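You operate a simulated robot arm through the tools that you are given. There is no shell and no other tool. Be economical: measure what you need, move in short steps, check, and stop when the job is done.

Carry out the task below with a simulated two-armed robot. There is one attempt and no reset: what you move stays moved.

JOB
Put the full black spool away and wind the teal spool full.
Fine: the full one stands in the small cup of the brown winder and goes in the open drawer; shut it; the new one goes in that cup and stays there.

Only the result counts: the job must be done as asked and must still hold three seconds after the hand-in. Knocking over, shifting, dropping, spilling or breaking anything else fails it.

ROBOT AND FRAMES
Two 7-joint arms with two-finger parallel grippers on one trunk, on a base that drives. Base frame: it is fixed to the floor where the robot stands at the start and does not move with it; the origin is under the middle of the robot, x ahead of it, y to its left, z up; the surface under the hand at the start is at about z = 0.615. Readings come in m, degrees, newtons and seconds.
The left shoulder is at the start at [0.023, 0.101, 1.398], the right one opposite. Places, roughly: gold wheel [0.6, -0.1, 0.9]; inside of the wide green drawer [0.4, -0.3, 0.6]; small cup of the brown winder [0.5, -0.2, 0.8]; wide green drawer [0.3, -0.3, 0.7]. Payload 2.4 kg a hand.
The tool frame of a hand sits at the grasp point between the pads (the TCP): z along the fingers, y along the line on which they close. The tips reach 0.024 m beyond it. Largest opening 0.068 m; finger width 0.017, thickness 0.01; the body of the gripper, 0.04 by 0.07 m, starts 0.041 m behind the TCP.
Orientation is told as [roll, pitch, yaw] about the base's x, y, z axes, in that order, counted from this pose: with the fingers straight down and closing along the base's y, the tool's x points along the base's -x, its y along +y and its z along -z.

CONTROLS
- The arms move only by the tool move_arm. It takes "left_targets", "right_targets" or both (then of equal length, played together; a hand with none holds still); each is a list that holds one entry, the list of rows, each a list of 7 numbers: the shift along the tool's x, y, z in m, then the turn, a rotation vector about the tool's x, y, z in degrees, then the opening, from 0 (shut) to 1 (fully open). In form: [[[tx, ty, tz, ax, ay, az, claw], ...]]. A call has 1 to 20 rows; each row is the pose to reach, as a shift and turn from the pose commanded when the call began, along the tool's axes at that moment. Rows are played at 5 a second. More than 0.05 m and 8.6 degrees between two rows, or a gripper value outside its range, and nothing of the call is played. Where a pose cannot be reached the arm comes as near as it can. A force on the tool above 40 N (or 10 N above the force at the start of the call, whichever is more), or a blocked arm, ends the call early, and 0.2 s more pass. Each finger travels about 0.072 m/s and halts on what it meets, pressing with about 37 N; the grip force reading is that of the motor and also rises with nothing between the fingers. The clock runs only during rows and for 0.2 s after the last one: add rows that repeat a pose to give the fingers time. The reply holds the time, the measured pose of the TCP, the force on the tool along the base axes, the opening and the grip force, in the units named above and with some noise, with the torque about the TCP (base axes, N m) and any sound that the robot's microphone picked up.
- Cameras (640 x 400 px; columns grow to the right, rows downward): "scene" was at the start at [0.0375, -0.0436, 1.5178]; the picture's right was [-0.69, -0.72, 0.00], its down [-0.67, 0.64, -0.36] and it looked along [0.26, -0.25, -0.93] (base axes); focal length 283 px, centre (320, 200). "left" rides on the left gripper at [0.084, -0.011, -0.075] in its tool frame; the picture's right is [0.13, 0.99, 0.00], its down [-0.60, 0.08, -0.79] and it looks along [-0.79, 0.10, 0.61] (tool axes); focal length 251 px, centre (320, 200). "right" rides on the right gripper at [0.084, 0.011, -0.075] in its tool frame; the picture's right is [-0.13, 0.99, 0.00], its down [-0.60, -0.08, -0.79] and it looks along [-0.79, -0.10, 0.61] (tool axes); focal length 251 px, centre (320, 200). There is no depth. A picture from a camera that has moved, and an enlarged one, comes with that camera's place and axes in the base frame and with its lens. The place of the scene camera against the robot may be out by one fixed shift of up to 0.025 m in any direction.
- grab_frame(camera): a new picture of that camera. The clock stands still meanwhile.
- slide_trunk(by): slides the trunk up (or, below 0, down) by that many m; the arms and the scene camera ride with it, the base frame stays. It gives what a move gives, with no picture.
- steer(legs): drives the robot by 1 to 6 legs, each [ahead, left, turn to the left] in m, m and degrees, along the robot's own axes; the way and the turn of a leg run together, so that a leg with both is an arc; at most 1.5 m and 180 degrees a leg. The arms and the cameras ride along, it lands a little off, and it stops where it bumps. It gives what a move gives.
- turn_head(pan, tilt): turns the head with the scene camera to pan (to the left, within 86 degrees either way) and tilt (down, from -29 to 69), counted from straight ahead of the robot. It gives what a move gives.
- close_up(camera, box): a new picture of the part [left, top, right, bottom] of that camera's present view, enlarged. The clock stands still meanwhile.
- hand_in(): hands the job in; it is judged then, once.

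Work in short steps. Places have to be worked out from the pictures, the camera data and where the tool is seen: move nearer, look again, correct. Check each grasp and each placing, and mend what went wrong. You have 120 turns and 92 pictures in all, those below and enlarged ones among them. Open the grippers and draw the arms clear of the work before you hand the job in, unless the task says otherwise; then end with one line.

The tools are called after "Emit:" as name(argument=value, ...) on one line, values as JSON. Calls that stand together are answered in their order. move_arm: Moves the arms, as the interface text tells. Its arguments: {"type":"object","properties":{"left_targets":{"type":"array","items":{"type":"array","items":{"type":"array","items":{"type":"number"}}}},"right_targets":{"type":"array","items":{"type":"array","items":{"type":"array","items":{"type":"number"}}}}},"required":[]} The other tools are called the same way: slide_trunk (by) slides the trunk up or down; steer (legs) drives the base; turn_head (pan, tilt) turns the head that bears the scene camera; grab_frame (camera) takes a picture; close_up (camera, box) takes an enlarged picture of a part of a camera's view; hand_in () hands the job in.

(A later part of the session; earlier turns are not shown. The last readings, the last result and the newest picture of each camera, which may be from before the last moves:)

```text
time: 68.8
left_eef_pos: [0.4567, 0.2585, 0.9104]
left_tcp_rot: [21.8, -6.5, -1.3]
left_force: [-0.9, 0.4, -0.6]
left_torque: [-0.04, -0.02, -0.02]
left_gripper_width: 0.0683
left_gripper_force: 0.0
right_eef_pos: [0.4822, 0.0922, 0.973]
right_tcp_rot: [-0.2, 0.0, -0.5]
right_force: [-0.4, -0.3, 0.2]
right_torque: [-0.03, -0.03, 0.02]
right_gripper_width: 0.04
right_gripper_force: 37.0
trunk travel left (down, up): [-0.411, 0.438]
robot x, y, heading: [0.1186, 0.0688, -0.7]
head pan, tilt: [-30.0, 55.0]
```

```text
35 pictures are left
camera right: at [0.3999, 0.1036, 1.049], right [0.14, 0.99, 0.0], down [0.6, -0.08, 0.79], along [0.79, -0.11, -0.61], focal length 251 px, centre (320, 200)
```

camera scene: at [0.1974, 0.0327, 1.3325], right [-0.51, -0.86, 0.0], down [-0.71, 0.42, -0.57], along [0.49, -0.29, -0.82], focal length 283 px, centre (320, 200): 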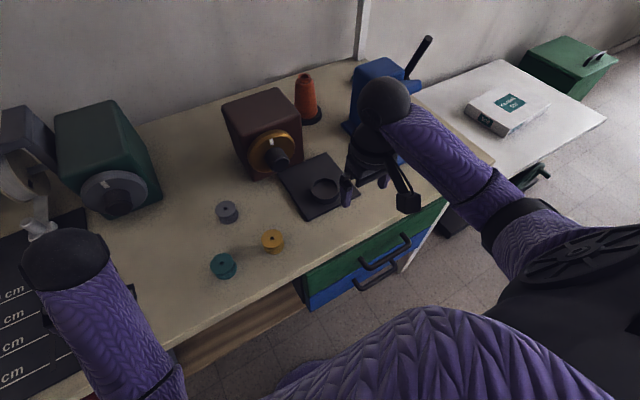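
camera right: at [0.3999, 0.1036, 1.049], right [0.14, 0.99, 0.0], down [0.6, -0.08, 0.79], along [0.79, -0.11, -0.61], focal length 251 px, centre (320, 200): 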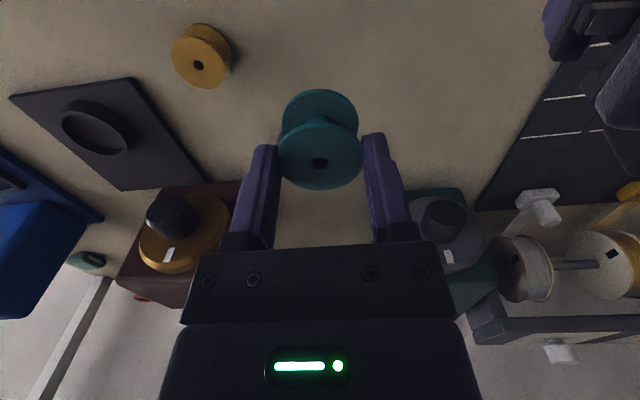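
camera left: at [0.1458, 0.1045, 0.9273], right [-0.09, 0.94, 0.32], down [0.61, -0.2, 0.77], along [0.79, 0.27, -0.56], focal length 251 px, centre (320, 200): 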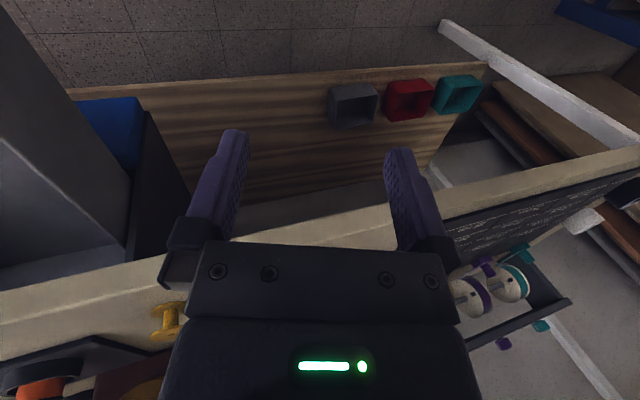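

Teal is held (0.040 wide). Carry it to above the cup at [0.542, -0.167].

Emit:
move_arm(right_targets=[[[0, -0.045, 0, 0, 0, 0, 0.45], [0, -0.09, 0, 0, 0, 0, 0.45], [0, -0.135, 0, 0, 0, 0, 0.45], [0, -0.18, 0, 0, 0, 0, 0.45], [0, -0.225, 0, 0, 0, 0, 0.45], [-0.02, -0.259, 0, 0, 0, 0.5, 0.45], [-0.06, -0.259, 0.015, 0, 0, 0.5, 0.45], [-0.06, -0.259, 0.05, 0, 0, 0.5, 0.45], [-0.06, -0.259, 0.05, 0, 0, 0.5, 0.45]]])

Emit:
grab_frame(camera="right")

```text
time: 70.8
left_eef_pos: [0.458, 0.2568, 0.9091]
left_tcp_rot: [21.6, -6.4, -1.3]
left_force: [-0.1, -0.2, -0.1]
left_torque: [-0.01, 0.01, 0.0]
left_gripper_width: 0.068
left_gripper_force: 0.0
right_eef_pos: [0.5401, -0.1677, 0.9227]
right_tcp_rot: [-0.1, -0.1, -1.1]
right_force: [-1.1, 0.4, -0.6]
right_torque: [0.02, -0.02, 0.0]
right_gripper_width: 0.0403
right_gripper_force: 37.1
trunk travel left (down, up): [-0.411, 0.438]
robot x, y, heading: [0.1241, 0.0761, -0.5]
head pan, tilt: [-30.0, 55.0]
```

```text
34 pictures are left
camera right: at [0.4571, -0.1547, 0.9988], right [0.15, 0.99, 0.0], down [0.6, -0.09, 0.79], along [0.79, -0.12, -0.61], focal length 251 px, centre (320, 200)
```

right: 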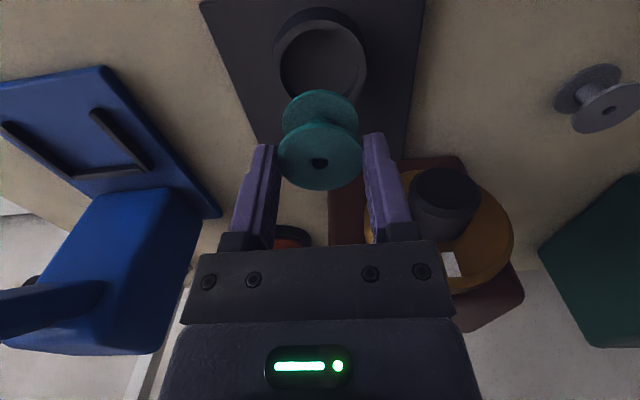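

Descend part-way for a better view of the alignment with the cup.

Emit:
move_arm(right_targets=[[[0, 0, 0.015, 0, 0, 0, 0.45], [0, 0, 0.03, 0, 0, 0, 0.45], [0, 0, 0.03, 0, 0, 0, 0.45]]])

Emit:
close_up(camera="right", box=[200, 20, 440, 220])

```text
time: 71.7
left_eef_pos: [0.4582, 0.2574, 0.9105]
left_tcp_rot: [21.7, -6.5, -1.4]
left_force: [0.7, -0.5, -0.4]
left_torque: [0.01, -0.03, -0.02]
left_gripper_width: 0.0678
left_gripper_force: 0.0
right_eef_pos: [0.5409, -0.1676, 0.8916]
right_tcp_rot: [-0.1, -0.1, -1.1]
right_force: [-0.4, 0.4, 0.4]
right_torque: [0.01, -0.03, -0.03]
right_gripper_width: 0.0399
right_gripper_force: 37.0
trunk travel left (down, up): [-0.411, 0.438]
robot x, y, heading: [0.1201, 0.074, -0.7]
head pan, tilt: [-30.0, 55.0]
```

```text
2.00 times, centred on (320, 120) of right
camera zoom: at [0.4569, -0.1552, 0.9689], right [0.15, 0.99, 0.0], down [0.6, -0.09, 0.79], along [0.79, -0.12, -0.61], focal length 503 px, centre (320, 360)
```

zoom: 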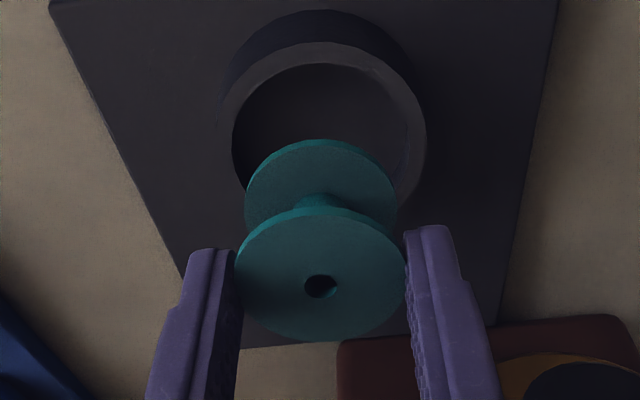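

Cup centre ≈[0.534,-0.166]; spool centre ≈0.540. Shift back 5 mm and lower into the cup slowly.

Emit:
move_arm(right_targets=[[[0.005, 0.001, 0.0, 0, 0, 0, 0.45], [0.005, 0.001, 0.015, 0, 0, 0, 0.45], [0.005, 0.001, 0.025, 0, 0, 0, 0.45], [0.005, 0.001, 0.032, 0, 0, 0, 0.45], [0.005, 0.001, 0.037, 0, 0, 0, 0.45], [0.005, 0.001, 0.039, 0, 0, 0, 0.45], [0.005, 0.001, 0.041, 0, 0, 0, 0.45]]])

Emit:
close_up(camera="right", box=[200, 20, 440, 220])

```text
time: 73.2
left_eef_pos: [0.4563, 0.2576, 0.9105]
left_tcp_rot: [21.7, -6.6, -1.2]
left_force: [0.1, -0.1, -0.9]
left_torque: [0.01, 0.0, 0.05]
left_gripper_width: 0.0681
left_gripper_force: 0.1
right_eef_pos: [0.533, -0.1665, 0.8547]
right_tcp_rot: [-0.2, -0.3, -1.1]
right_force: [3.2, -3.9, 32.2]
right_torque: [-0.1, -0.18, 0.02]
right_gripper_width: 0.0403
right_gripper_force: 36.7
trunk travel left (down, up): [-0.411, 0.438]
robot x, y, heading: [0.1254, 0.0732, -0.5]
head pan, tilt: [-30.0, 55.0]
```

```text
2.00 times, centred on (320, 120) of right
camera zoom: at [0.4504, -0.1538, 0.9292], right [0.15, 0.99, 0.0], down [0.6, -0.09, 0.8], along [0.79, -0.12, -0.6], focal length 503 px, centre (320, 360)
```

zoom: 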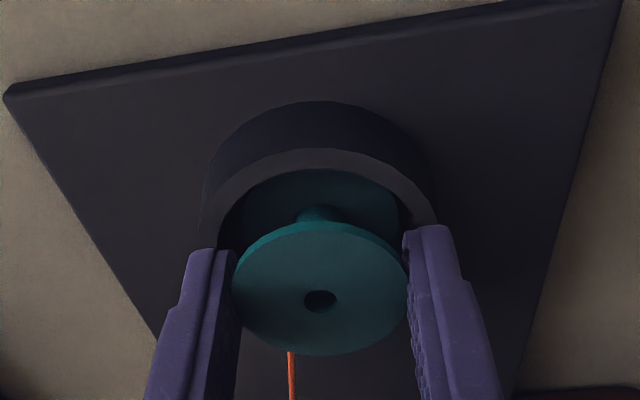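

The teal sits in the cup and the thread attached to it. Release and lift.

Emit:
move_arm(right_targets=[[[0, 0, 0, 0, 0, 0, 0.6], [0, 0, -0.001, 0, 0, 0, 0.8], [0, 0, -0.001, 0, 0, 0, 0.8], [0, 0, -0.02, 0, 0, 0, 0.8], [0.02, 0, -0.05, 0, 0, 0, 0.8], [0.06, 0, -0.09, 0, 0, 0, 0.8], [0.08, 0, -0.1, 0, 0, 0, 0.8]]])

Emit:
grab_frame(camera="right")

```text
refused: row 6 steps farther than a row can; nothing moved
```

```text
31 pictures are left
camera right: at [0.4504, -0.1538, 0.9292], right [0.15, 0.99, 0.0], down [0.6, -0.09, 0.8], along [0.79, -0.12, -0.6], focal length 251 px, centre (320, 200)
```

right: 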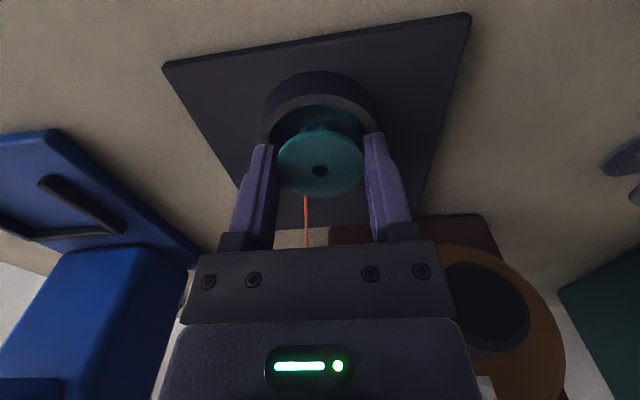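

One row was too long; same motion with shorter steps.

Emit:
move_arm(right_targets=[[[0, 0, 0, 0, 0, 0, 0.6], [0, 0, -0.001, 0, 0, 0, 0.8], [0, 0, -0.001, 0, 0, 0, 0.8], [0, 0, -0.02, 0, 0, 0, 0.8], [0.02, 0, -0.05, 0, 0, 0, 0.8], [0.05, 0, -0.08, 0, 0, 0, 0.8], [0.08, 0, -0.1, 0, 0, 0, 0.8], [0.08, 0, -0.1, 0, 0, 0, 0.8]]])

Emit:
grab_frame(camera="right")

```text
time: 75.0
left_eef_pos: [0.4567, 0.2576, 0.9093]
left_tcp_rot: [21.7, -6.5, -1.3]
left_force: [-0.3, -0.5, -0.8]
left_torque: [0.01, 0.0, 0.01]
left_gripper_width: 0.0679
left_gripper_force: 0.1
right_eef_pos: [0.4538, -0.165, 0.9533]
right_tcp_rot: [-0.1, 0.0, -1.1]
right_force: [-0.3, 0.8, 0.5]
right_torque: [0.01, 0.0, 0.0]
right_gripper_width: 0.0544
right_gripper_force: 0.0
trunk travel left (down, up): [-0.411, 0.438]
robot x, y, heading: [0.1213, 0.0773, -0.6]
head pan, tilt: [-30.0, 55.0]
```

```text
30 pictures are left
camera right: at [0.3711, -0.1519, 1.0289], right [0.15, 0.99, 0.0], down [0.6, -0.09, 0.79], along [0.78, -0.12, -0.61], focal length 251 px, centre (320, 200)
```

right: 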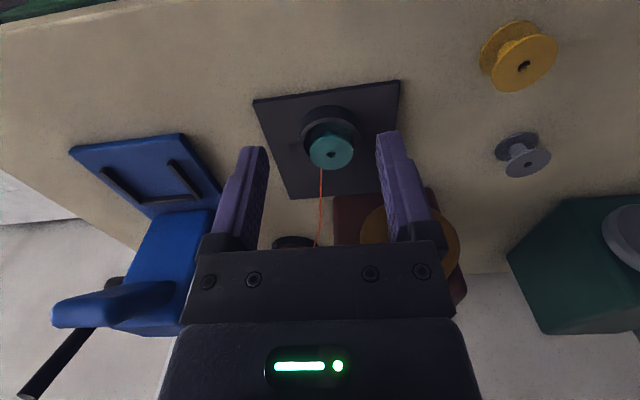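

The teal stays in the cup. Now pitch the right hand to point forward toward the wheel knob (≈[0.574,-0.10,0.914]), staged at a safe distance.

Emit:
move_arm(right_targets=[[[0.01, 0.006, -0.003, 0, -8, 0, 1], [0.01, 0.012, -0.006, 0, -16, 0, 1], [0.01, 0.018, -0.009, 0, -24, 0, 1], [0.01, 0.024, -0.012, 0, -32, 0, 1], [0.01, 0.03, -0.015, 0, -40, 0, 1], [0.01, 0.036, -0.02, 0, -48, 0, 1], [0.01, 0.042, -0.025, 0, -56, 0, 1], [0.01, 0.048, -0.03, 0, -64, 0, 1], [0.01, 0.054, -0.03, 0, -72, 0, 1], [0.01, 0.06, -0.03, 0, -80, 0, 1], [0.01, 0.065, -0.03, 0, -88, 0, 1], [0.01, 0.065, -0.03, 0, -90, 0, 1]]])

Emit:
grab_frame(camera="right")

Emit:
grab_frame(camera="scene")

```text
time: 77.7
left_eef_pos: [0.4579, 0.2587, 0.9103]
left_tcp_rot: [21.7, -6.5, -1.3]
left_force: [0.8, 0.2, -0.4]
left_torque: [0.02, -0.01, 0.0]
left_gripper_width: 0.0679
left_gripper_force: 0.1
right_eef_pos: [0.4464, -0.0996, 0.982]
right_tcp_rot: [-119.4, -89.8, 118.3]
right_force: [0.2, -0.3, -0.2]
right_torque: [0.02, -0.01, -0.02]
right_gripper_width: 0.0681
right_gripper_force: 0.1
trunk travel left (down, up): [-0.411, 0.438]
robot x, y, heading: [0.1214, 0.0756, -0.7]
head pan, tilt: [-30.0, 55.0]
```

```text
29 pictures are left
camera right: at [0.3724, -0.0875, 0.8985], right [0.02, 0.99, 0.13], down [-0.8, -0.06, 0.6], along [0.61, -0.11, 0.79], focal length 251 px, centre (320, 200)
```

right: 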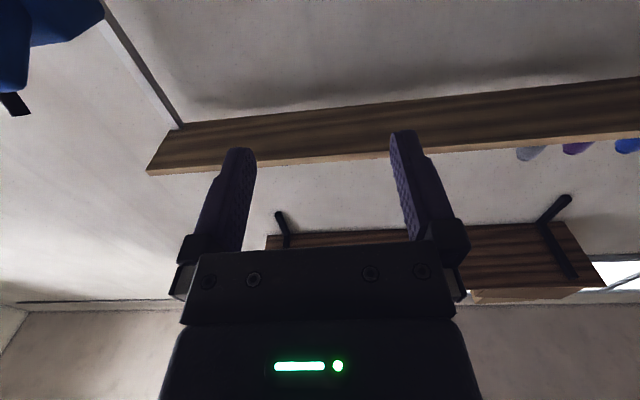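

```text
28 pictures are left
camera scene: at [0.197, 0.0329, 1.3325], right [-0.51, -0.86, 0.0], down [-0.71, 0.42, -0.57], along [0.49, -0.29, -0.82], focal length 283 px, centre (320, 200)
```

scene: 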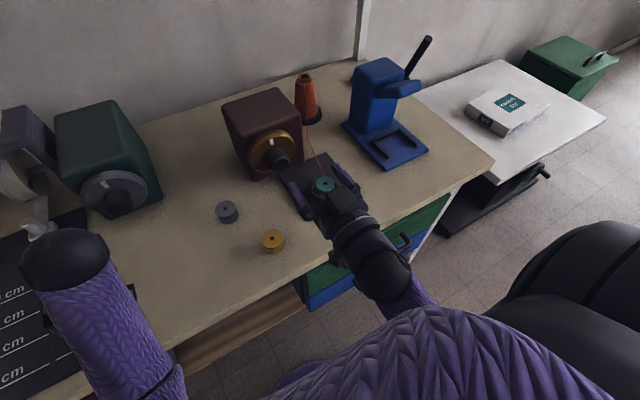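

Now roll the hand +90° about its own axis so the camera goes to the left side and can see the knob.

Emit:
move_arm(right_targets=[[[0, 0, 0, 0, 0, 8.5, 1], [0, 0, 0, 0, 0, 17, 1], [0, 0, 0, 0, 0, 25.5, 1], [0, 0, 0, 0, 0, 34, 1], [0, 0, 0, 0, 0, 42.5, 1], [0, 0, 0, 0, 0, 51, 1], [0, 0, 0, 0, 0, 59.5, 1], [0, 0, 0, 0, 0, 68, 1], [0, 0, 0, 0, 0, 76.5, 1], [0, 0, 0, 0, 0, 85, 1], [0, 0, 0, 0, 0, 90, 1], [0, 0, 0, 0, 0, 90, 1]]])

Emit:
grab_frame(camera="right")

```text
time: 80.2
left_eef_pos: [0.4577, 0.2565, 0.9109]
left_tcp_rot: [21.7, -6.5, -1.3]
left_force: [0.0, -0.3, -0.3]
left_torque: [-0.02, -0.01, -0.01]
left_gripper_width: 0.0681
left_gripper_force: 0.1
right_eef_pos: [0.4444, -0.1009, 0.9827]
right_tcp_rot: [90.1, 0.0, -91.1]
right_force: [0.5, 0.5, -0.5]
right_torque: [0.0, 0.0, -0.02]
right_gripper_width: 0.0681
right_gripper_force: 0.0
trunk travel left (down, up): [-0.411, 0.438]
robot x, y, heading: [0.1201, 0.0739, -0.6]
head pan, tilt: [-30.0, 55.0]
```

```text
27 pictures are left
camera right: at [0.3723, -0.0142, 0.9934], right [0.0, -0.13, 0.99], down [-0.8, -0.59, -0.08], along [0.59, -0.8, -0.1], focal length 251 px, centre (320, 200)
```

right: 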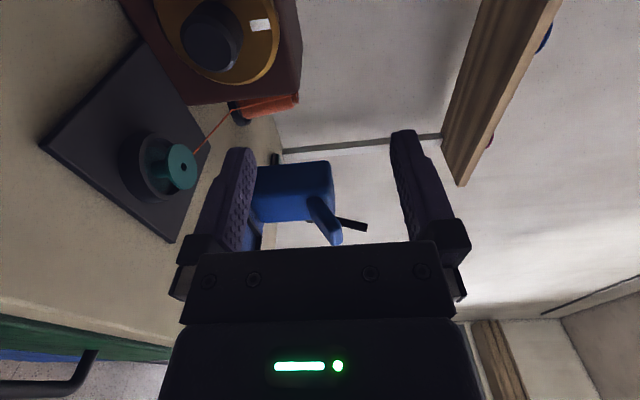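

Triangulation puts the knob's front centre near [0.598, -0.09, 0.889]. Move in front of it and refine.

Emit:
move_arm(right_targets=[[[0.004, -0.03, 0.02, 0, 0, 0, 1], [0.008, -0.06, 0.04, 0, 0, 0, 1], [0.0115, -0.094, 0.065, 0, 0, 0, 1], [0.0115, -0.094, 0.085, 0, 0, 0, 1], [0.0115, -0.094, 0.085, 0, 0, 0, 1]]])

Emit:
grab_frame(camera="right")

```text
time: 81.5
left_eef_pos: [0.4583, 0.2559, 0.9104]
left_tcp_rot: [21.7, -6.6, -1.3]
left_force: [0.6, 0.4, 0.2]
left_torque: [-0.01, 0.02, 0.02]
left_gripper_width: 0.0677
left_gripper_force: 0.1
right_eef_pos: [0.53, -0.0901, 0.8892]
right_tcp_rot: [90.1, -0.1, -91.1]
right_force: [-0.1, 0.4, 0.1]
right_torque: [-0.01, -0.01, 0.01]
right_gripper_width: 0.0682
right_gripper_force: 0.1
trunk travel left (down, up): [-0.411, 0.438]
robot x, y, heading: [0.122, 0.0736, -0.6]
head pan, tilt: [-30.0, 55.0]
```

```text
26 pictures are left
camera right: at [0.457, -0.0039, 0.9002], right [0.0, -0.13, 0.99], down [-0.8, -0.59, -0.08], along [0.59, -0.8, -0.1], focal length 251 px, centre (320, 200)
```

right: 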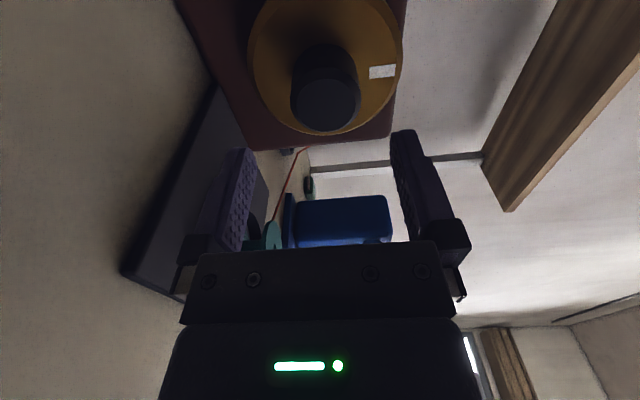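

Knob front ≈[0.59,-0.09,0.8935], dia ≈0.04. Advance 6.5 cm so the pads straddle it, then look.

Emit:
move_arm(right_targets=[[[0, 0.004, 0.02, 0, 0, 0, 1], [0, 0.004, 0.04, 0, 0, 0, 1], [0, 0.004, 0.055, 0, 0, 0, 1], [0, 0.004, 0.065, 0, 0, 0, 1], [0, 0.004, 0.065, 0, 0, 0, 1]]])

Emit:
grab_frame(camera="right")

```text
time: 82.7
left_eef_pos: [0.4584, 0.2577, 0.9096]
left_tcp_rot: [21.6, -6.5, -1.2]
left_force: [0.1, 0.0, -0.2]
left_torque: [0.0, 0.0, 0.0]
left_gripper_width: 0.0678
left_gripper_force: 0.1
right_eef_pos: [0.5961, -0.0915, 0.8917]
right_tcp_rot: [90.2, -0.1, -91.1]
right_force: [0.5, -0.2, -0.2]
right_torque: [0.0, -0.02, 0.01]
right_gripper_width: 0.0682
right_gripper_force: 0.1
trunk travel left (down, up): [-0.411, 0.438]
robot x, y, heading: [0.1207, 0.074, -0.8]
head pan, tilt: [-30.0, 55.0]
```

```text
25 pictures are left
camera right: at [0.5232, -0.0061, 0.9033], right [0.0, -0.13, 0.99], down [-0.8, -0.59, -0.08], along [0.59, -0.8, -0.1], focal length 251 px, centre (320, 200)
```

right: 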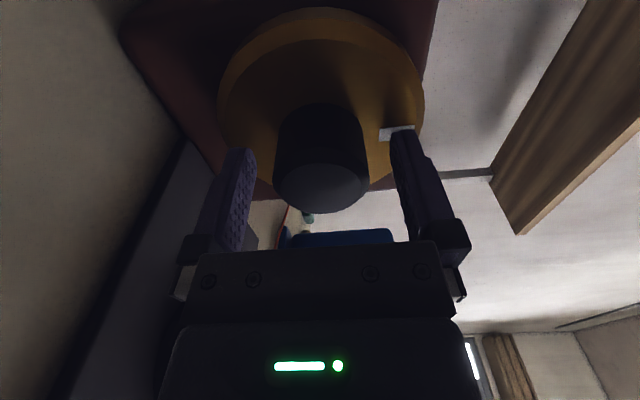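

Knob axis ≈ y -0.098, z 0.893; front face at x 0.60. Advance 2.5 cm, centre, and close.

Emit:
move_arm(right_targets=[[[-0.0065, 0.001, 0.012, 0, 0, 0, 1], [-0.0065, 0.001, 0.025, 0, 0, 0, 1], [-0.0065, 0.001, 0.025, 0, 0, 0, 0.8], [-0.0065, 0.001, 0.025, 0, 0, 0, 0.6], [-0.0065, 0.001, 0.025, 0, 0, 0, 0.4], [-0.0065, 0.001, 0.025, 0, 0, 0, 0.4], [-0.0065, 0.001, 0.025, 0, 0, 0, 0.4]]])

Emit:
grab_frame(camera="right")

```text
time: 83.1
left_eef_pos: [0.4516, 0.257, 0.9116]
left_tcp_rot: [21.7, -6.8, -1.5]
left_force: [0.4, -0.3, 0.5]
left_torque: [0.01, 0.02, -0.02]
left_gripper_width: 0.0679
left_gripper_force: 0.1
right_eef_pos: [0.6016, -0.0959, 0.8899]
right_tcp_rot: [89.9, -0.1, -90.8]
right_force: [-35.4, 5.1, 6.1]
right_torque: [0.01, -1.53, 0.42]
right_gripper_width: 0.068
right_gripper_force: 0.1
trunk travel left (down, up): [-0.411, 0.438]
robot x, y, heading: [0.1228, 0.0729, -0.9]
head pan, tilt: [-30.0, 55.0]
stopped in row 2 (right hand): the force on the tool passed its limit at 55 N (the readings are from after the stop); the commanded pose is now the measured one
```

```text
24 pictures are left
camera right: at [0.5283, -0.0093, 0.9025], right [0.0, -0.13, 0.99], down [-0.8, -0.59, -0.08], along [0.6, -0.8, -0.1], focal length 251 px, centre (320, 200)
```

right: 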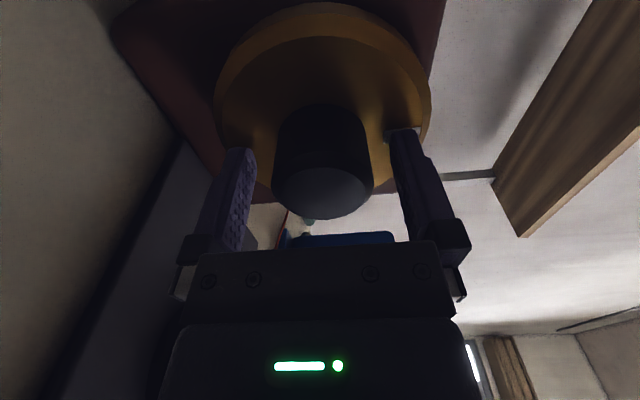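

The upper fingertip touched the wheel face (x≈0.626). Back off 4 mm and close on the knob.

Emit:
move_arm(right_targets=[[[-0.001, 0.002, -0.004, 0, 0, 0, 1], [-0.001, 0.002, -0.004, 0, 0, 0, 0.8], [-0.001, 0.002, -0.004, 0, 0, 0, 0.6], [-0.001, 0.002, -0.004, 0, 0, 0, 0.4], [-0.001, 0.002, -0.004, 0, 0, 0, 0.4], [-0.001, 0.002, -0.004, 0, 0, 0, 0.4]]])

```text
time: 84.5
left_eef_pos: [0.4559, 0.257, 0.9115]
left_tcp_rot: [21.8, -6.6, -1.3]
left_force: [-0.1, -0.6, -0.5]
left_torque: [-0.01, 0.02, -0.02]
left_gripper_width: 0.0683
left_gripper_force: 0.1
right_eef_pos: [0.5999, -0.0964, 0.8918]
right_tcp_rot: [89.7, -0.1, -90.9]
right_force: [-13.2, 1.1, 2.4]
right_torque: [-0.01, -1.03, 0.19]
right_gripper_width: 0.0439
right_gripper_force: 44.8
trunk travel left (down, up): [-0.411, 0.438]
robot x, y, heading: [0.1208, 0.0751, -0.6]
head pan, tilt: [-30.0, 55.0]
```

Gripped the knob (0.044). Turn clockwise (+ about tool z) 56° and watch forces/sounds.

Emit:
move_arm(right_targets=[[[0, 0, -0.002, 0, 0, 7, 0.4], [0, 0, -0.002, 0, 0, 14, 0.4], [0, 0, -0.002, 0, 0, 21, 0.4], [0, 0, -0.002, 0, 0, 28, 0.4], [0, 0, -0.002, 0, 0, 35, 0.4], [0, 0, -0.002, 0, 0, 42, 0.4], [0, 0, -0.002, 0, 0, 49, 0.4], [0, 0, -0.002, 0, 0, 56, 0.4]]])

Emit:
grab_frame(camera="scene")

```text
time: 86.3
left_eef_pos: [0.4582, 0.2588, 0.9113]
left_tcp_rot: [21.7, -6.5, -1.4]
left_force: [0.3, -0.4, -0.2]
left_torque: [-0.01, -0.01, 0.0]
left_gripper_width: 0.0678
left_gripper_force: 0.1
right_eef_pos: [0.6, -0.0946, 0.8885]
right_tcp_rot: [88.7, 55.9, -91.8]
right_force: [-2.5, 7.9, -15.5]
right_torque: [-0.12, 0.9, 1.17]
right_gripper_width: 0.0437
right_gripper_force: 45.3
trunk travel left (down, up): [-0.411, 0.438]
robot x, y, heading: [0.1208, 0.0739, -0.7]
head pan, tilt: [-30.0, 55.0]
```

```text
23 pictures are left
camera scene: at [0.1977, 0.0336, 1.3322], right [-0.51, -0.86, 0.0], down [-0.71, 0.42, -0.57], along [0.49, -0.29, -0.82], focal length 283 px, centre (320, 200)
```

scene: 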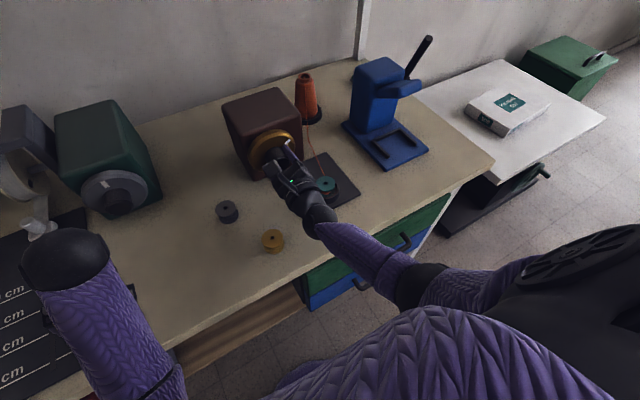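

Emit:
close_up(camera="scene", box=[220, 110, 360, 220])

```text
3.64 times, centred on (290, 165) of scene
camera zoom: at [0.1977, 0.0336, 1.3322], right [-0.51, -0.86, 0.0], down [-0.71, 0.42, -0.57], along [0.49, -0.29, -0.82], focal length 1030 px, centre (429, 327)
```

zoom: 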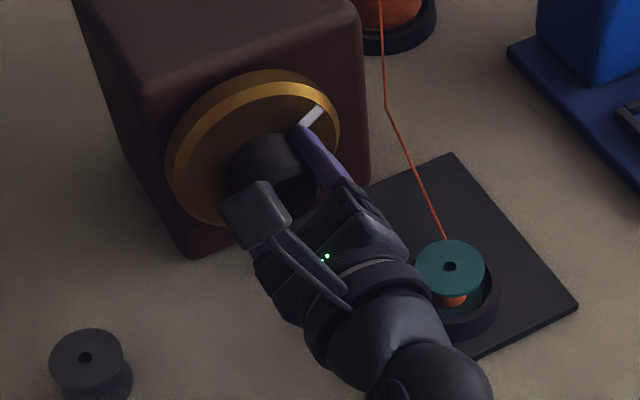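

The mark turned clockwise and orange thread is building on the teal spool — right direction. Continue clockwise, easing the small axis offset.

Emit:
move_arm(right_targets=[[[-0.002, -0.0025, 0, 0, 0, 7, 0.4], [-0.002, -0.0025, 0, 0, 0, 14, 0.4], [-0.002, -0.0025, 0, 0, 0, 21, 0.4], [-0.002, -0.0025, 0, 0, 0, 28, 0.4], [-0.002, -0.0025, 0, 0, 0, 35, 0.4], [-0.002, -0.0025, 0, 0, 0, 42, 0.4], [-0.002, -0.0025, 0, 0, 0, 49, 0.4], [-0.002, -0.0025, 0, 0, 0, 56, 0.4], [-0.002, -0.0025, 0, 0, 0, 63, 0.4], [-0.002, -0.0025, 0, 0, 0, 70, 0.4]]])

```text
time: 88.5
left_eef_pos: [0.4573, 0.2611, 0.9102]
left_tcp_rot: [21.6, -6.5, -1.1]
left_force: [0.7, -0.3, 0.0]
left_torque: [0.0, 0.02, -0.04]
left_gripper_width: 0.0682
left_gripper_force: 0.0
right_eef_pos: [0.6008, -0.0899, 0.8897]
right_tcp_rot: [-89.5, 54.2, 89.7]
right_force: [3.2, 32.8, 7.0]
right_torque: [-0.15, -0.02, 1.63]
right_gripper_width: 0.0439
right_gripper_force: 44.3
trunk travel left (down, up): [-0.411, 0.438]
robot x, y, heading: [0.1187, 0.0742, -0.4]
head pan, tilt: [-30.0, 55.0]
```

Open, recentre on the true axis (y≈-0.089), and rotate the open hand back for another stroke.

Emit:
move_arm(right_targets=[[[0, 0, 0, 0, 0, 0, 0.9], [-0.004, -0.0057, -0.001, 0, 0, 0, 1], [-0.004, -0.0057, -0.001, 0, 0, -8.5, 1], [-0.004, -0.0057, -0.001, 0, 0, -17, 1], [-0.004, -0.0057, -0.001, 0, 0, -25.5, 1], [-0.004, -0.0057, -0.001, 0, 0, -34, 1], [-0.004, -0.0057, -0.001, 0, 0, -42.5, 1], [-0.004, -0.0057, -0.001, 0, 0, -51, 1], [-0.004, -0.0057, -0.001, 0, 0, -59.5, 1], [-0.004, -0.0057, -0.001, 0, 0, -68, 1], [-0.004, -0.0057, -0.001, 0, 0, -76.5, 1], [-0.004, -0.0057, -0.001, 0, 0, -85, 1], [-0.004, -0.0057, -0.001, 0, 0, -93.5, 1], [-0.004, -0.0057, -0.001, 0, 0, -102, 1], [-0.004, -0.0057, -0.001, 0, 0, -110.5, 1], [-0.004, -0.0057, -0.001, 0, 0, -119, 1], [-0.004, -0.0057, -0.001, 0, 0, -127.5, 1], [-0.004, -0.0057, -0.001, 0, 0, -136, 1], [-0.004, -0.0057, -0.001, 0, 0, -144, 1], [-0.004, -0.0057, -0.001, 0, 0, -144, 1]]])

Emit:
close_up(camera="scene", box=[220, 110, 360, 220])

```text
time: 92.7
left_eef_pos: [0.4559, 0.2566, 0.9093]
left_tcp_rot: [21.7, -6.6, -1.3]
left_force: [0.0, 0.7, -0.9]
left_torque: [-0.02, 0.0, 0.0]
left_gripper_width: 0.0678
left_gripper_force: 0.1
right_eef_pos: [0.6, -0.0891, 0.8876]
right_tcp_rot: [89.5, -18.2, -90.7]
right_force: [0.5, 0.9, -0.4]
right_torque: [0.02, 0.03, -0.01]
right_gripper_width: 0.0681
right_gripper_force: 0.0
trunk travel left (down, up): [-0.411, 0.438]
robot x, y, heading: [0.1211, 0.0759, -0.8]
head pan, tilt: [-30.0, 55.0]
```

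```text
3.64 times, centred on (290, 165) of scene
camera zoom: at [0.1966, 0.0329, 1.3325], right [-0.51, -0.86, 0.0], down [-0.71, 0.42, -0.57], along [0.49, -0.29, -0.82], focal length 1030 px, centre (429, 327)
```

zoom: 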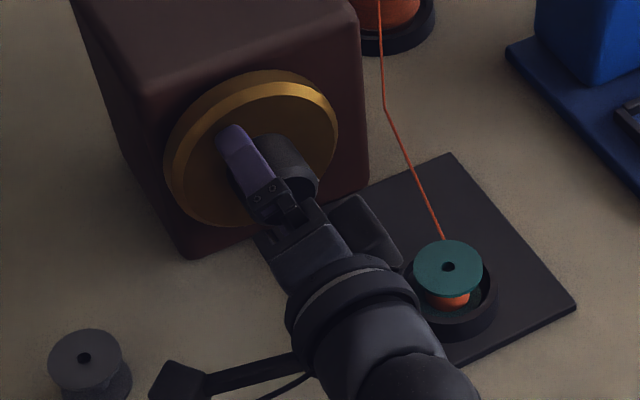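

Works well; thread is growing. Next stroke: close and turn clockwise 136°.

Emit:
move_arm(right_targets=[[[0, 0, 0, 0, 0, 0, 0.6], [0, 0, 0, 0, 0, 0, 0.4], [0, 0, 0, 0, 0, 0, 0.4], [0, 0, 0, 0, 0, 0, 0.4], [0, 0, 0, 0, 0, 8.5, 0.4], [0, 0, 0, 0, 0, 17, 0.4], [0, 0, 0, 0, 0, 25.5, 0.4], [0, 0, 0, 0, 0, 34, 0.4], [0, 0, 0, 0, 0, 42.5, 0.4], [0, 0, 0, 0, 0, 51, 0.4], [0, 0, 0, 0, 0, 59.5, 0.4], [0, 0, 0, 0, 0, 68, 0.4], [0, 0, 0, 0, 0, 76.5, 0.4], [0, 0, 0, 0, 0, 85, 0.4], [0, 0, 0, 0, 0, 93.5, 0.4], [0, 0, 0, 0, 0, 102, 0.4], [0, 0, 0, 0, 0, 110.5, 0.4], [0, 0, 0, 0, 0, 119, 0.4], [0, 0, 0, 0, 0, 127.5, 0.4], [0, 0, 0, 0, 0, 136, 0.4]]])

Emit:
close_up(camera="scene", box=[220, 110, 360, 220])

```text
time: 94.2
left_eef_pos: [0.456, 0.2589, 0.91]
left_tcp_rot: [21.7, -6.7, -1.3]
left_force: [0.6, -0.6, -0.2]
left_torque: [-0.03, 0.04, 0.01]
left_gripper_width: 0.0679
left_gripper_force: 0.1
right_eef_pos: [0.6009, -0.0886, 0.8917]
right_tcp_rot: [90.2, 0.2, -91.0]
right_force: [-5.6, 3.3, 9.4]
right_torque: [-0.08, 0.37, 0.4]
right_gripper_width: 0.0438
right_gripper_force: 45.2
trunk travel left (down, up): [-0.411, 0.438]
robot x, y, heading: [0.1214, 0.0814, -1.0]
head pan, tilt: [-30.0, 55.0]
stopped in row 7 (right hand): the force on the tool passed its limit at 43 N (the readings are from after the stop); the commanded pose is now the measured one
```

```text
3.64 times, centred on (290, 165) of scene
camera zoom: at [0.1953, 0.0339, 1.3323], right [-0.51, -0.86, 0.0], down [-0.7, 0.42, -0.57], along [0.49, -0.29, -0.82], focal length 1030 px, centre (429, 327)
```

zoom: 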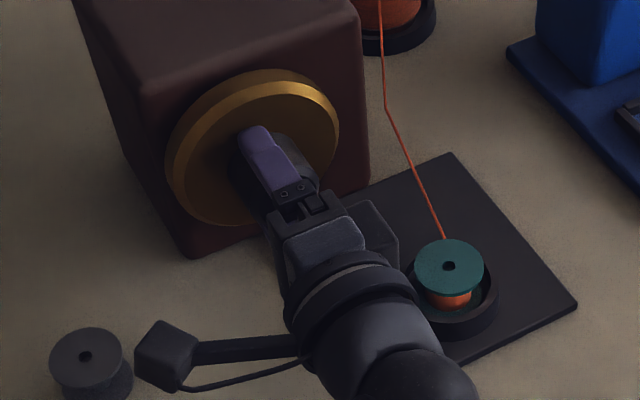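

Axis height is about 0.893; the stop reset the commanded pose there. Continue the stroke.

Emit:
move_arm(right_targets=[[[0, 0.001, 0, 0, 0, 8.5, 0.4], [0, 0.001, 0, 0, 0, 17, 0.4], [0, 0.001, 0, 0, 0, 25.5, 0.4], [0, 0.001, 0, 0, 0, 34, 0.4], [0, 0.001, 0, 0, 0, 42.5, 0.4], [0, 0.001, 0, 0, 0, 51, 0.4], [0, 0.001, 0, 0, 0, 59.5, 0.4], [0, 0.001, 0, 0, 0, 68, 0.4], [0, 0.001, 0, 0, 0, 76.5, 0.4], [0, 0.001, 0, 0, 0, 85, 0.4], [0, 0.001, 0, 0, 0, 93.5, 0.4], [0, 0.001, 0, 0, 0, 102, 0.4], [0, 0.001, 0, 0, 0, 110.5, 0.4], [0, 0.001, 0, 0, 0, 119, 0.4], [0, 0.001, 0, 0, 0, 127, 0.4]]])

```text
time: 95.6
left_eef_pos: [0.4551, 0.2578, 0.9112]
left_tcp_rot: [21.7, -6.6, -1.2]
left_force: [0.4, -0.7, -0.9]
left_torque: [0.02, 0.01, -0.02]
left_gripper_width: 0.0679
left_gripper_force: 0.1
right_eef_pos: [0.5987, -0.0893, 0.8945]
right_tcp_rot: [91.0, 50.4, -90.3]
right_force: [-10.8, -0.9, 11.6]
right_torque: [-0.04, 1.03, 1.27]
right_gripper_width: 0.0437
right_gripper_force: 44.5
trunk travel left (down, up): [-0.411, 0.438]
robot x, y, heading: [0.1215, 0.0762, -0.9]
head pan, tilt: [-30.0, 55.0]
stopped in row 7 (right hand): the force on the tool passed its limit at 41 N (the readings are from after the stop); the commanded pose is now the measured one
```

Ease back 2 mm and continue.

Emit:
move_arm(right_targets=[[[0.0015, 0.0013, -0.003, 0, 0, 8, 0.4], [0.0015, 0.0013, -0.003, 0, 0, 16, 0.4], [0.0015, 0.0013, -0.003, 0, 0, 24, 0.4], [0.0015, 0.0013, -0.003, 0, 0, 32, 0.4], [0.0015, 0.0013, -0.003, 0, 0, 40, 0.4], [0.0015, 0.0013, -0.003, 0, 0, 48, 0.4], [0.0015, 0.0013, -0.003, 0, 0, 56, 0.4], [0.0015, 0.0013, -0.003, 0, 0, 64, 0.4], [0.0015, 0.0013, -0.003, 0, 0, 72, 0.4]]])

Emit:
close_up(camera="scene", box=[220, 110, 360, 220])

```text
time: 97.6
left_eef_pos: [0.4581, 0.2537, 0.9107]
left_tcp_rot: [21.9, -6.5, -1.3]
left_force: [-0.1, -0.9, -0.4]
left_torque: [0.03, -0.01, 0.0]
left_gripper_width: 0.0681
left_gripper_force: 0.1
right_eef_pos: [0.599, -0.094, 0.8962]
right_tcp_rot: [-90.6, 57.4, 88.1]
right_force: [15.1, -32.9, 5.6]
right_torque: [-0.12, -0.69, 1.01]
right_gripper_width: 0.0435
right_gripper_force: 44.9
trunk travel left (down, up): [-0.411, 0.438]
robot x, y, heading: [0.1226, 0.0757, -0.6]
head pan, tilt: [-30.0, 55.0]
```

```text
3.64 times, centred on (290, 165) of scene
camera zoom: at [0.1982, 0.0282, 1.3322], right [-0.51, -0.86, 0.0], down [-0.71, 0.42, -0.57], along [0.49, -0.29, -0.82], focal length 1030 px, centre (429, 327)
```

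zoom: 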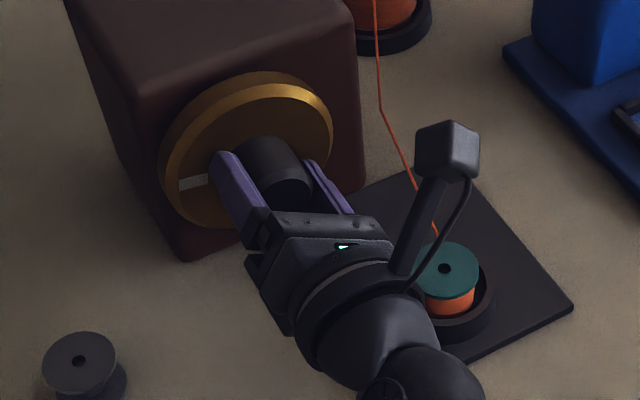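

About 270° total so far; thread still growing. Open, recentre at (y -0.092, z 0.893), rotate back for another stroke.

Emit:
move_arm(right_targets=[[[0, 0, 0, 0, 0, 0, 0.9], [-0.0016, 0.0042, 0, 0, 0, 0, 1], [-0.0016, 0.0042, 0, 0, 0, -8.5, 1], [-0.0016, 0.0042, 0, 0, 0, -17, 1], [-0.0016, 0.0042, 0, 0, 0, -25.5, 1], [-0.0016, 0.0042, 0, 0, 0, -34, 1], [-0.0016, 0.0042, 0, 0, 0, -42.5, 1], [-0.0016, 0.0042, 0, 0, 0, -51, 1], [-0.0016, 0.0042, 0, 0, 0, -59.5, 1], [-0.0016, 0.0042, 0, 0, 0, -68, 1], [-0.0016, 0.0042, 0, 0, 0, -76.5, 1], [-0.0016, 0.0042, 0, 0, 0, -85, 1], [-0.0016, 0.0042, 0, 0, 0, -93.5, 1], [-0.0016, 0.0042, 0, 0, 0, -102, 1], [-0.0016, 0.0042, 0, 0, 0, -110.5, 1], [-0.0016, 0.0042, 0, 0, 0, -119, 1], [-0.0016, 0.0042, 0, 0, 0, -127.5, 1], [-0.0016, 0.0042, 0, 0, 0, -136, 1], [-0.0016, 0.0042, 0, 0, 0, -142, 1], [-0.0016, 0.0042, 0, 0, 0, -142, 1]]])

Emit:
move_arm(right_targets=[[[0, 0, 0, 0, 0, 0, 0.6], [0, 0, 0, 0, 0, 0, 0.4], [0, 0, 0, 0, 0, 0, 0.4], [0, 0, 0, 0, 0, 0, 0.4], [0, 0, 0, 0, 0, 8.5, 0.4], [0, 0, 0, 0, 0, 17, 0.4], [0, 0, 0, 0, 0, 25.5, 0.4], [0, 0, 0, 0, 0, 34, 0.4], [0, 0, 0, 0, 0, 42.5, 0.4], [0, 0, 0, 0, 0, 51, 0.4], [0, 0, 0, 0, 0, 59.5, 0.4], [0, 0, 0, 0, 0, 68, 0.4], [0, 0, 0, 0, 0, 76.5, 0.4], [0, 0, 0, 0, 0, 85, 0.4], [0, 0, 0, 0, 0, 93.5, 0.4], [0, 0, 0, 0, 0, 102, 0.4], [0, 0, 0, 0, 0, 110.5, 0.4], [0, 0, 0, 0, 0, 119, 0.4], [0, 0, 0, 0, 0, 127.5, 0.4], [0, 0, 0, 0, 0, 136, 0.4]]])

Emit:
close_up(camera="scene", box=[220, 110, 360, 220])

```text
time: 101.8
left_eef_pos: [0.4569, 0.2572, 0.9087]
left_tcp_rot: [21.7, -6.5, -1.3]
left_force: [0.0, -1.0, 0.2]
left_torque: [0.02, -0.01, -0.03]
left_gripper_width: 0.068
left_gripper_force: 0.0
right_eef_pos: [0.5984, -0.0929, 0.891]
right_tcp_rot: [90.4, -19.7, -91.2]
right_force: [-0.1, 0.6, 0.4]
right_torque: [-0.02, -0.03, -0.02]
right_gripper_width: 0.0679
right_gripper_force: 0.1
trunk travel left (down, up): [-0.411, 0.438]
robot x, y, heading: [0.124, 0.0771, -0.6]
head pan, tilt: [-30.0, 55.0]
```

```text
time: 106.0
left_eef_pos: [0.4577, 0.2574, 0.9101]
left_tcp_rot: [21.6, -6.5, -1.2]
left_force: [0.8, 0.1, 0.0]
left_torque: [-0.01, -0.01, -0.02]
left_gripper_width: 0.0681
left_gripper_force: 0.1
right_eef_pos: [0.5993, -0.0919, 0.8929]
right_tcp_rot: [-90.7, 63.4, 88.3]
right_force: [2.2, -1.0, -6.3]
right_torque: [-0.04, 0.3, 1.58]
right_gripper_width: 0.0438
right_gripper_force: 44.9
trunk travel left (down, up): [-0.411, 0.438]
robot x, y, heading: [0.1199, 0.0749, -0.7]
head pan, tilt: [-30.0, 55.0]
```

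```text
3.64 times, centred on (290, 165) of scene
camera zoom: at [0.1978, 0.0325, 1.3324], right [-0.51, -0.86, 0.0], down [-0.71, 0.42, -0.57], along [0.49, -0.29, -0.82], focal length 1030 px, centre (429, 327)
```

zoom: 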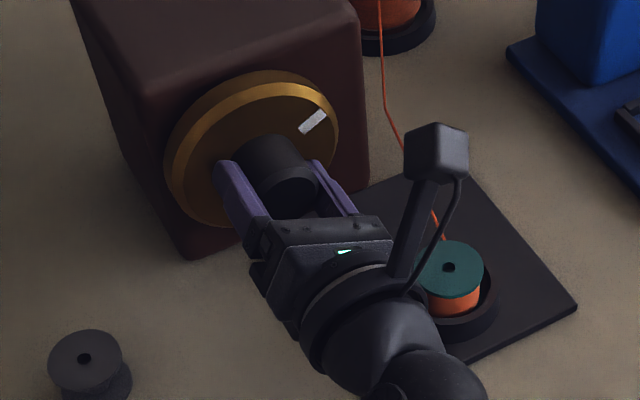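

Centred nicely; ~405° so far. Another back-and-stroke cycle.

Emit:
move_arm(right_targets=[[[0, 0, 0, 0, 0, 0, 0.9], [0, 0, 0, 0, 0, 0, 1], [0, 0, 0, 0, 0, -8.5, 1], [0, 0, 0, 0, 0, -17, 1], [0, 0, 0, 0, 0, -25.5, 1], [0, 0, 0, 0, 0, -34, 1], [0, 0, 0, 0, 0, -42.5, 1], [0, 0, 0, 0, 0, -51, 1], [0, 0, 0, 0, 0, -59.5, 1], [0, 0, 0, 0, 0, -68, 1], [0, 0, 0, 0, 0, -76.5, 1], [0, 0, 0, 0, 0, -85, 1], [0, 0, 0, 0, 0, -93.5, 1], [0, 0, 0, 0, 0, -102, 1], [0, 0, 0, 0, 0, -110.5, 1], [0, 0, 0, 0, 0, -119, 1], [0, 0, 0, 0, 0, -127.5, 1], [0, 0, 0, 0, 0, -136, 1], [0, 0, 0, 0, 0, -136, 1]]])

Emit:
close_up(camera="scene", box=[290, 170, 360, 220])

Emit:
move_arm(right_targets=[[[0, 0, 0, 0, 0, 0, 0.6], [0, 0, 0, 0, 0, 0, 0.4], [0, 0, 0, 0, 0, 0, 0.4], [0, 0, 0, 0, 0, 0, 0.4], [0, 0, 0, 0, 0, 8.5, 0.4], [0, 0, 0, 0, 0, 17, 0.4], [0, 0, 0, 0, 0, 25.5, 0.4], [0, 0, 0, 0, 0, 34, 0.4], [0, 0, 0, 0, 0, 42.5, 0.4], [0, 0, 0, 0, 0, 51, 0.4], [0, 0, 0, 0, 0, 59.5, 0.4], [0, 0, 0, 0, 0, 68, 0.4], [0, 0, 0, 0, 0, 76.5, 0.4], [0, 0, 0, 0, 0, 85, 0.4], [0, 0, 0, 0, 0, 93.5, 0.4], [0, 0, 0, 0, 0, 102, 0.4], [0, 0, 0, 0, 0, 110.5, 0.4], [0, 0, 0, 0, 0, 119, 0.4], [0, 0, 0, 0, 0, 127.5, 0.4], [0, 0, 0, 0, 0, 136, 0.4]]])

Emit:
close_up(camera="scene", box=[220, 110, 360, 220])

```text
time: 110.0
left_eef_pos: [0.4573, 0.2573, 0.9101]
left_tcp_rot: [21.7, -6.5, -1.3]
left_force: [-0.4, 0.1, -0.1]
left_torque: [0.02, 0.0, 0.0]
left_gripper_width: 0.0679
left_gripper_force: 0.0
right_eef_pos: [0.5987, -0.0921, 0.8925]
right_tcp_rot: [90.4, -19.7, -91.2]
right_force: [0.5, -0.9, -0.5]
right_torque: [0.03, 0.03, 0.02]
right_gripper_width: 0.0678
right_gripper_force: 0.1
trunk travel left (down, up): [-0.411, 0.438]
robot x, y, heading: [0.1207, 0.0752, -0.7]
head pan, tilt: [-30.0, 55.0]
```

```text
8.00 times, centred on (325, 195) of scene
camera zoom: at [0.1968, 0.0328, 1.3325], right [-0.51, -0.86, 0.0], down [-0.71, 0.42, -0.57], along [0.49, -0.29, -0.82], focal length 2266 px, centre (280, 240)
```

zoom: 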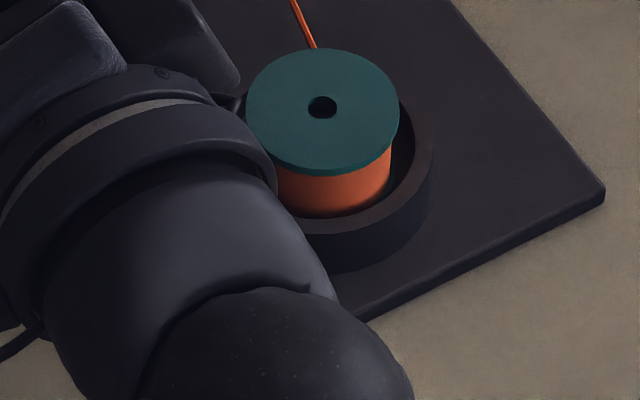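

```text
time: 114.2
left_eef_pos: [0.4585, 0.2577, 0.9102]
left_tcp_rot: [21.7, -6.5, -1.3]
left_force: [0.0, 0.2, 1.2]
left_torque: [0.0, 0.02, -0.01]
left_gripper_width: 0.0679
left_gripper_force: 0.0
right_eef_pos: [0.5993, -0.0923, 0.8927]
right_tcp_rot: [-90.9, 63.3, 88.2]
right_force: [0.8, 1.2, -10.1]
right_torque: [-0.03, 0.31, 1.44]
right_gripper_width: 0.0436
right_gripper_force: 44.6
trunk travel left (down, up): [-0.411, 0.438]
robot x, y, heading: [0.1207, 0.0751, -0.7]
head pan, tilt: [-30.0, 55.0]
```

```text
3.64 times, centred on (290, 165) of scene
camera zoom: at [0.1977, 0.0328, 1.3324], right [-0.51, -0.86, 0.0], down [-0.71, 0.42, -0.57], along [0.49, -0.29, -0.82], focal length 1030 px, centre (429, 327)
```

zoom: 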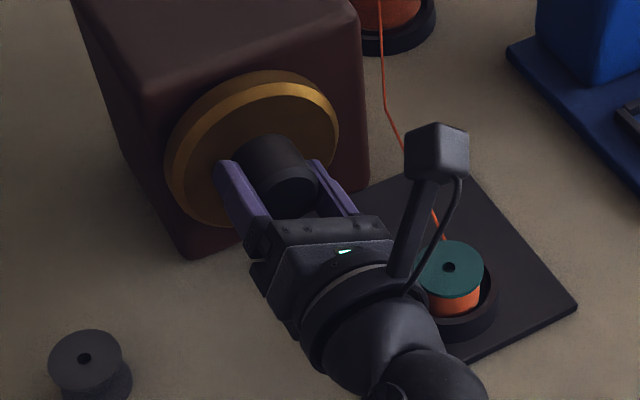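

~540° now. Return and inspect how full it is before the next stroke.

Emit:
move_arm(right_targets=[[[0, 0, 0, 0, 0, 0, 0.9], [0, 0, 0, 0, 0, 0, 1], [0, 0, 0, 0, 0, -8.5, 1], [0, 0, 0, 0, 0, -17, 1], [0, 0, 0, 0, 0, -25.5, 1], [0, 0, 0, 0, 0, -34, 1], [0, 0, 0, 0, 0, -42.5, 1], [0, 0, 0, 0, 0, -51, 1], [0, 0, 0, 0, 0, -59.5, 1], [0, 0, 0, 0, 0, -68, 1], [0, 0, 0, 0, 0, -76.5, 1], [0, 0, 0, 0, 0, -85, 1], [0, 0, 0, 0, 0, -93.5, 1], [0, 0, 0, 0, 0, -102, 1], [0, 0, 0, 0, 0, -110.5, 1], [0, 0, 0, 0, 0, -119, 1], [0, 0, 0, 0, 0, -127.5, 1], [0, 0, 0, 0, 0, -136, 1], [0, 0, 0, 0, 0, -136, 1]]])

Emit:
close_up(camera="scene", box=[290, 170, 360, 220])

```text
time: 118.2
left_eef_pos: [0.4582, 0.2577, 0.9096]
left_tcp_rot: [21.7, -6.5, -1.4]
left_force: [0.2, 0.3, 0.1]
left_torque: [-0.04, 0.0, -0.02]
left_gripper_width: 0.068
left_gripper_force: 0.0
right_eef_pos: [0.598, -0.0927, 0.8931]
right_tcp_rot: [90.5, -19.7, -91.2]
right_force: [1.1, 0.4, 0.4]
right_torque: [0.01, 0.0, -0.01]
right_gripper_width: 0.0679
right_gripper_force: 0.0
trunk travel left (down, up): [-0.411, 0.438]
robot x, y, heading: [0.1191, 0.0775, -0.4]
head pan, tilt: [-30.0, 55.0]
```

```text
8.00 times, centred on (325, 195) of scene
camera zoom: at [0.1968, 0.0328, 1.3325], right [-0.51, -0.86, 0.0], down [-0.71, 0.42, -0.57], along [0.49, -0.29, -0.82], focal length 2266 px, centre (280, 240)
```

zoom: 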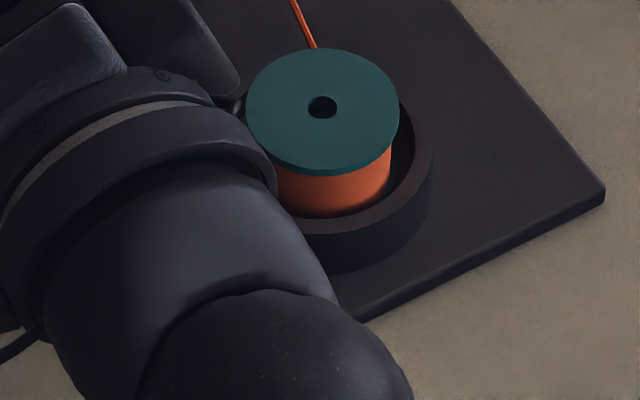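

The spool looks identical before and after the last stroke while the wheel did turn: it is saturated, i.e. full (thread near the flange edge like the black one). Withdraw the hand back and up.

Emit:
move_arm(right_targets=[[[0, 0, -0.02, 0, 0, 0, 1], [0, 0, -0.045, 0, 0, 0, 1], [-0.007, 0.019, -0.07, 0, 0, 0, 1], [-0.014, 0.038, -0.09, 0, 0, 0, 1], [-0.024, 0.066, -0.12, 0, 0, 0, 1], [-0.034, 0.094, -0.15, 0, 0, 0, 1], [-0.034, 0.094, -0.15, 0, 0, 0, 1]]])

Emit:
steer(legs=[[-0.25, 0, 0]])

Emit:
grab_frame(camera="scene")

```text
time: 119.8
left_eef_pos: [0.457, 0.2576, 0.9098]
left_tcp_rot: [21.8, -6.5, -1.3]
left_force: [-0.6, 0.6, 0.1]
left_torque: [0.03, 0.0, -0.02]
left_gripper_width: 0.0679
left_gripper_force: 0.0
right_eef_pos: [0.4443, -0.0907, 0.993]
right_tcp_rot: [90.4, -19.6, -91.2]
right_force: [-0.2, -0.2, 0.5]
right_torque: [0.01, 0.01, 0.03]
right_gripper_width: 0.0681
right_gripper_force: 0.1
trunk travel left (down, up): [-0.411, 0.438]
robot x, y, heading: [0.1227, 0.0755, -0.5]
head pan, tilt: [-30.0, 55.0]
```

```text
time: 121.6
left_eef_pos: [0.2103, 0.2613, 0.9096]
left_tcp_rot: [21.7, -6.6, -1.2]
left_force: [0.4, 0.6, -0.6]
left_torque: [-0.01, -0.02, 0.04]
left_gripper_width: 0.0679
left_gripper_force: 0.1
right_eef_pos: [0.1991, -0.0883, 0.9923]
right_tcp_rot: [90.4, -19.6, -91.1]
right_force: [-0.4, -0.1, 0.1]
right_torque: [-0.03, 0.0, -0.01]
right_gripper_width: 0.0681
right_gripper_force: 0.0
trunk travel left (down, up): [-0.411, 0.438]
robot x, y, heading: [-0.1268, 0.0793, -0.4]
head pan, tilt: [-30.0, 55.0]
```

```text
14 pictures are left
camera scene: at [-0.0496, 0.0353, 1.3325], right [-0.51, -0.86, 0.0], down [-0.71, 0.41, -0.57], along [0.49, -0.29, -0.82], focal length 283 px, centre (320, 200)
```

scene: 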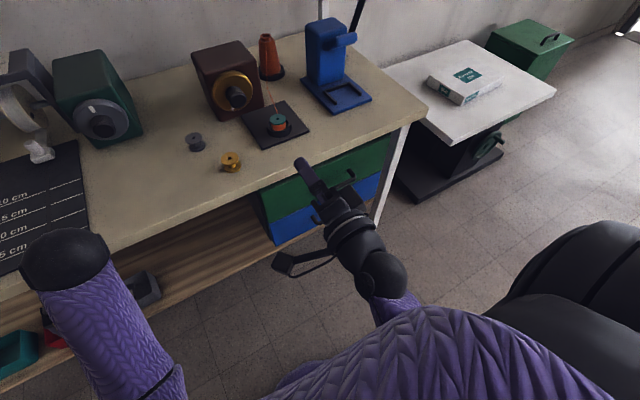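

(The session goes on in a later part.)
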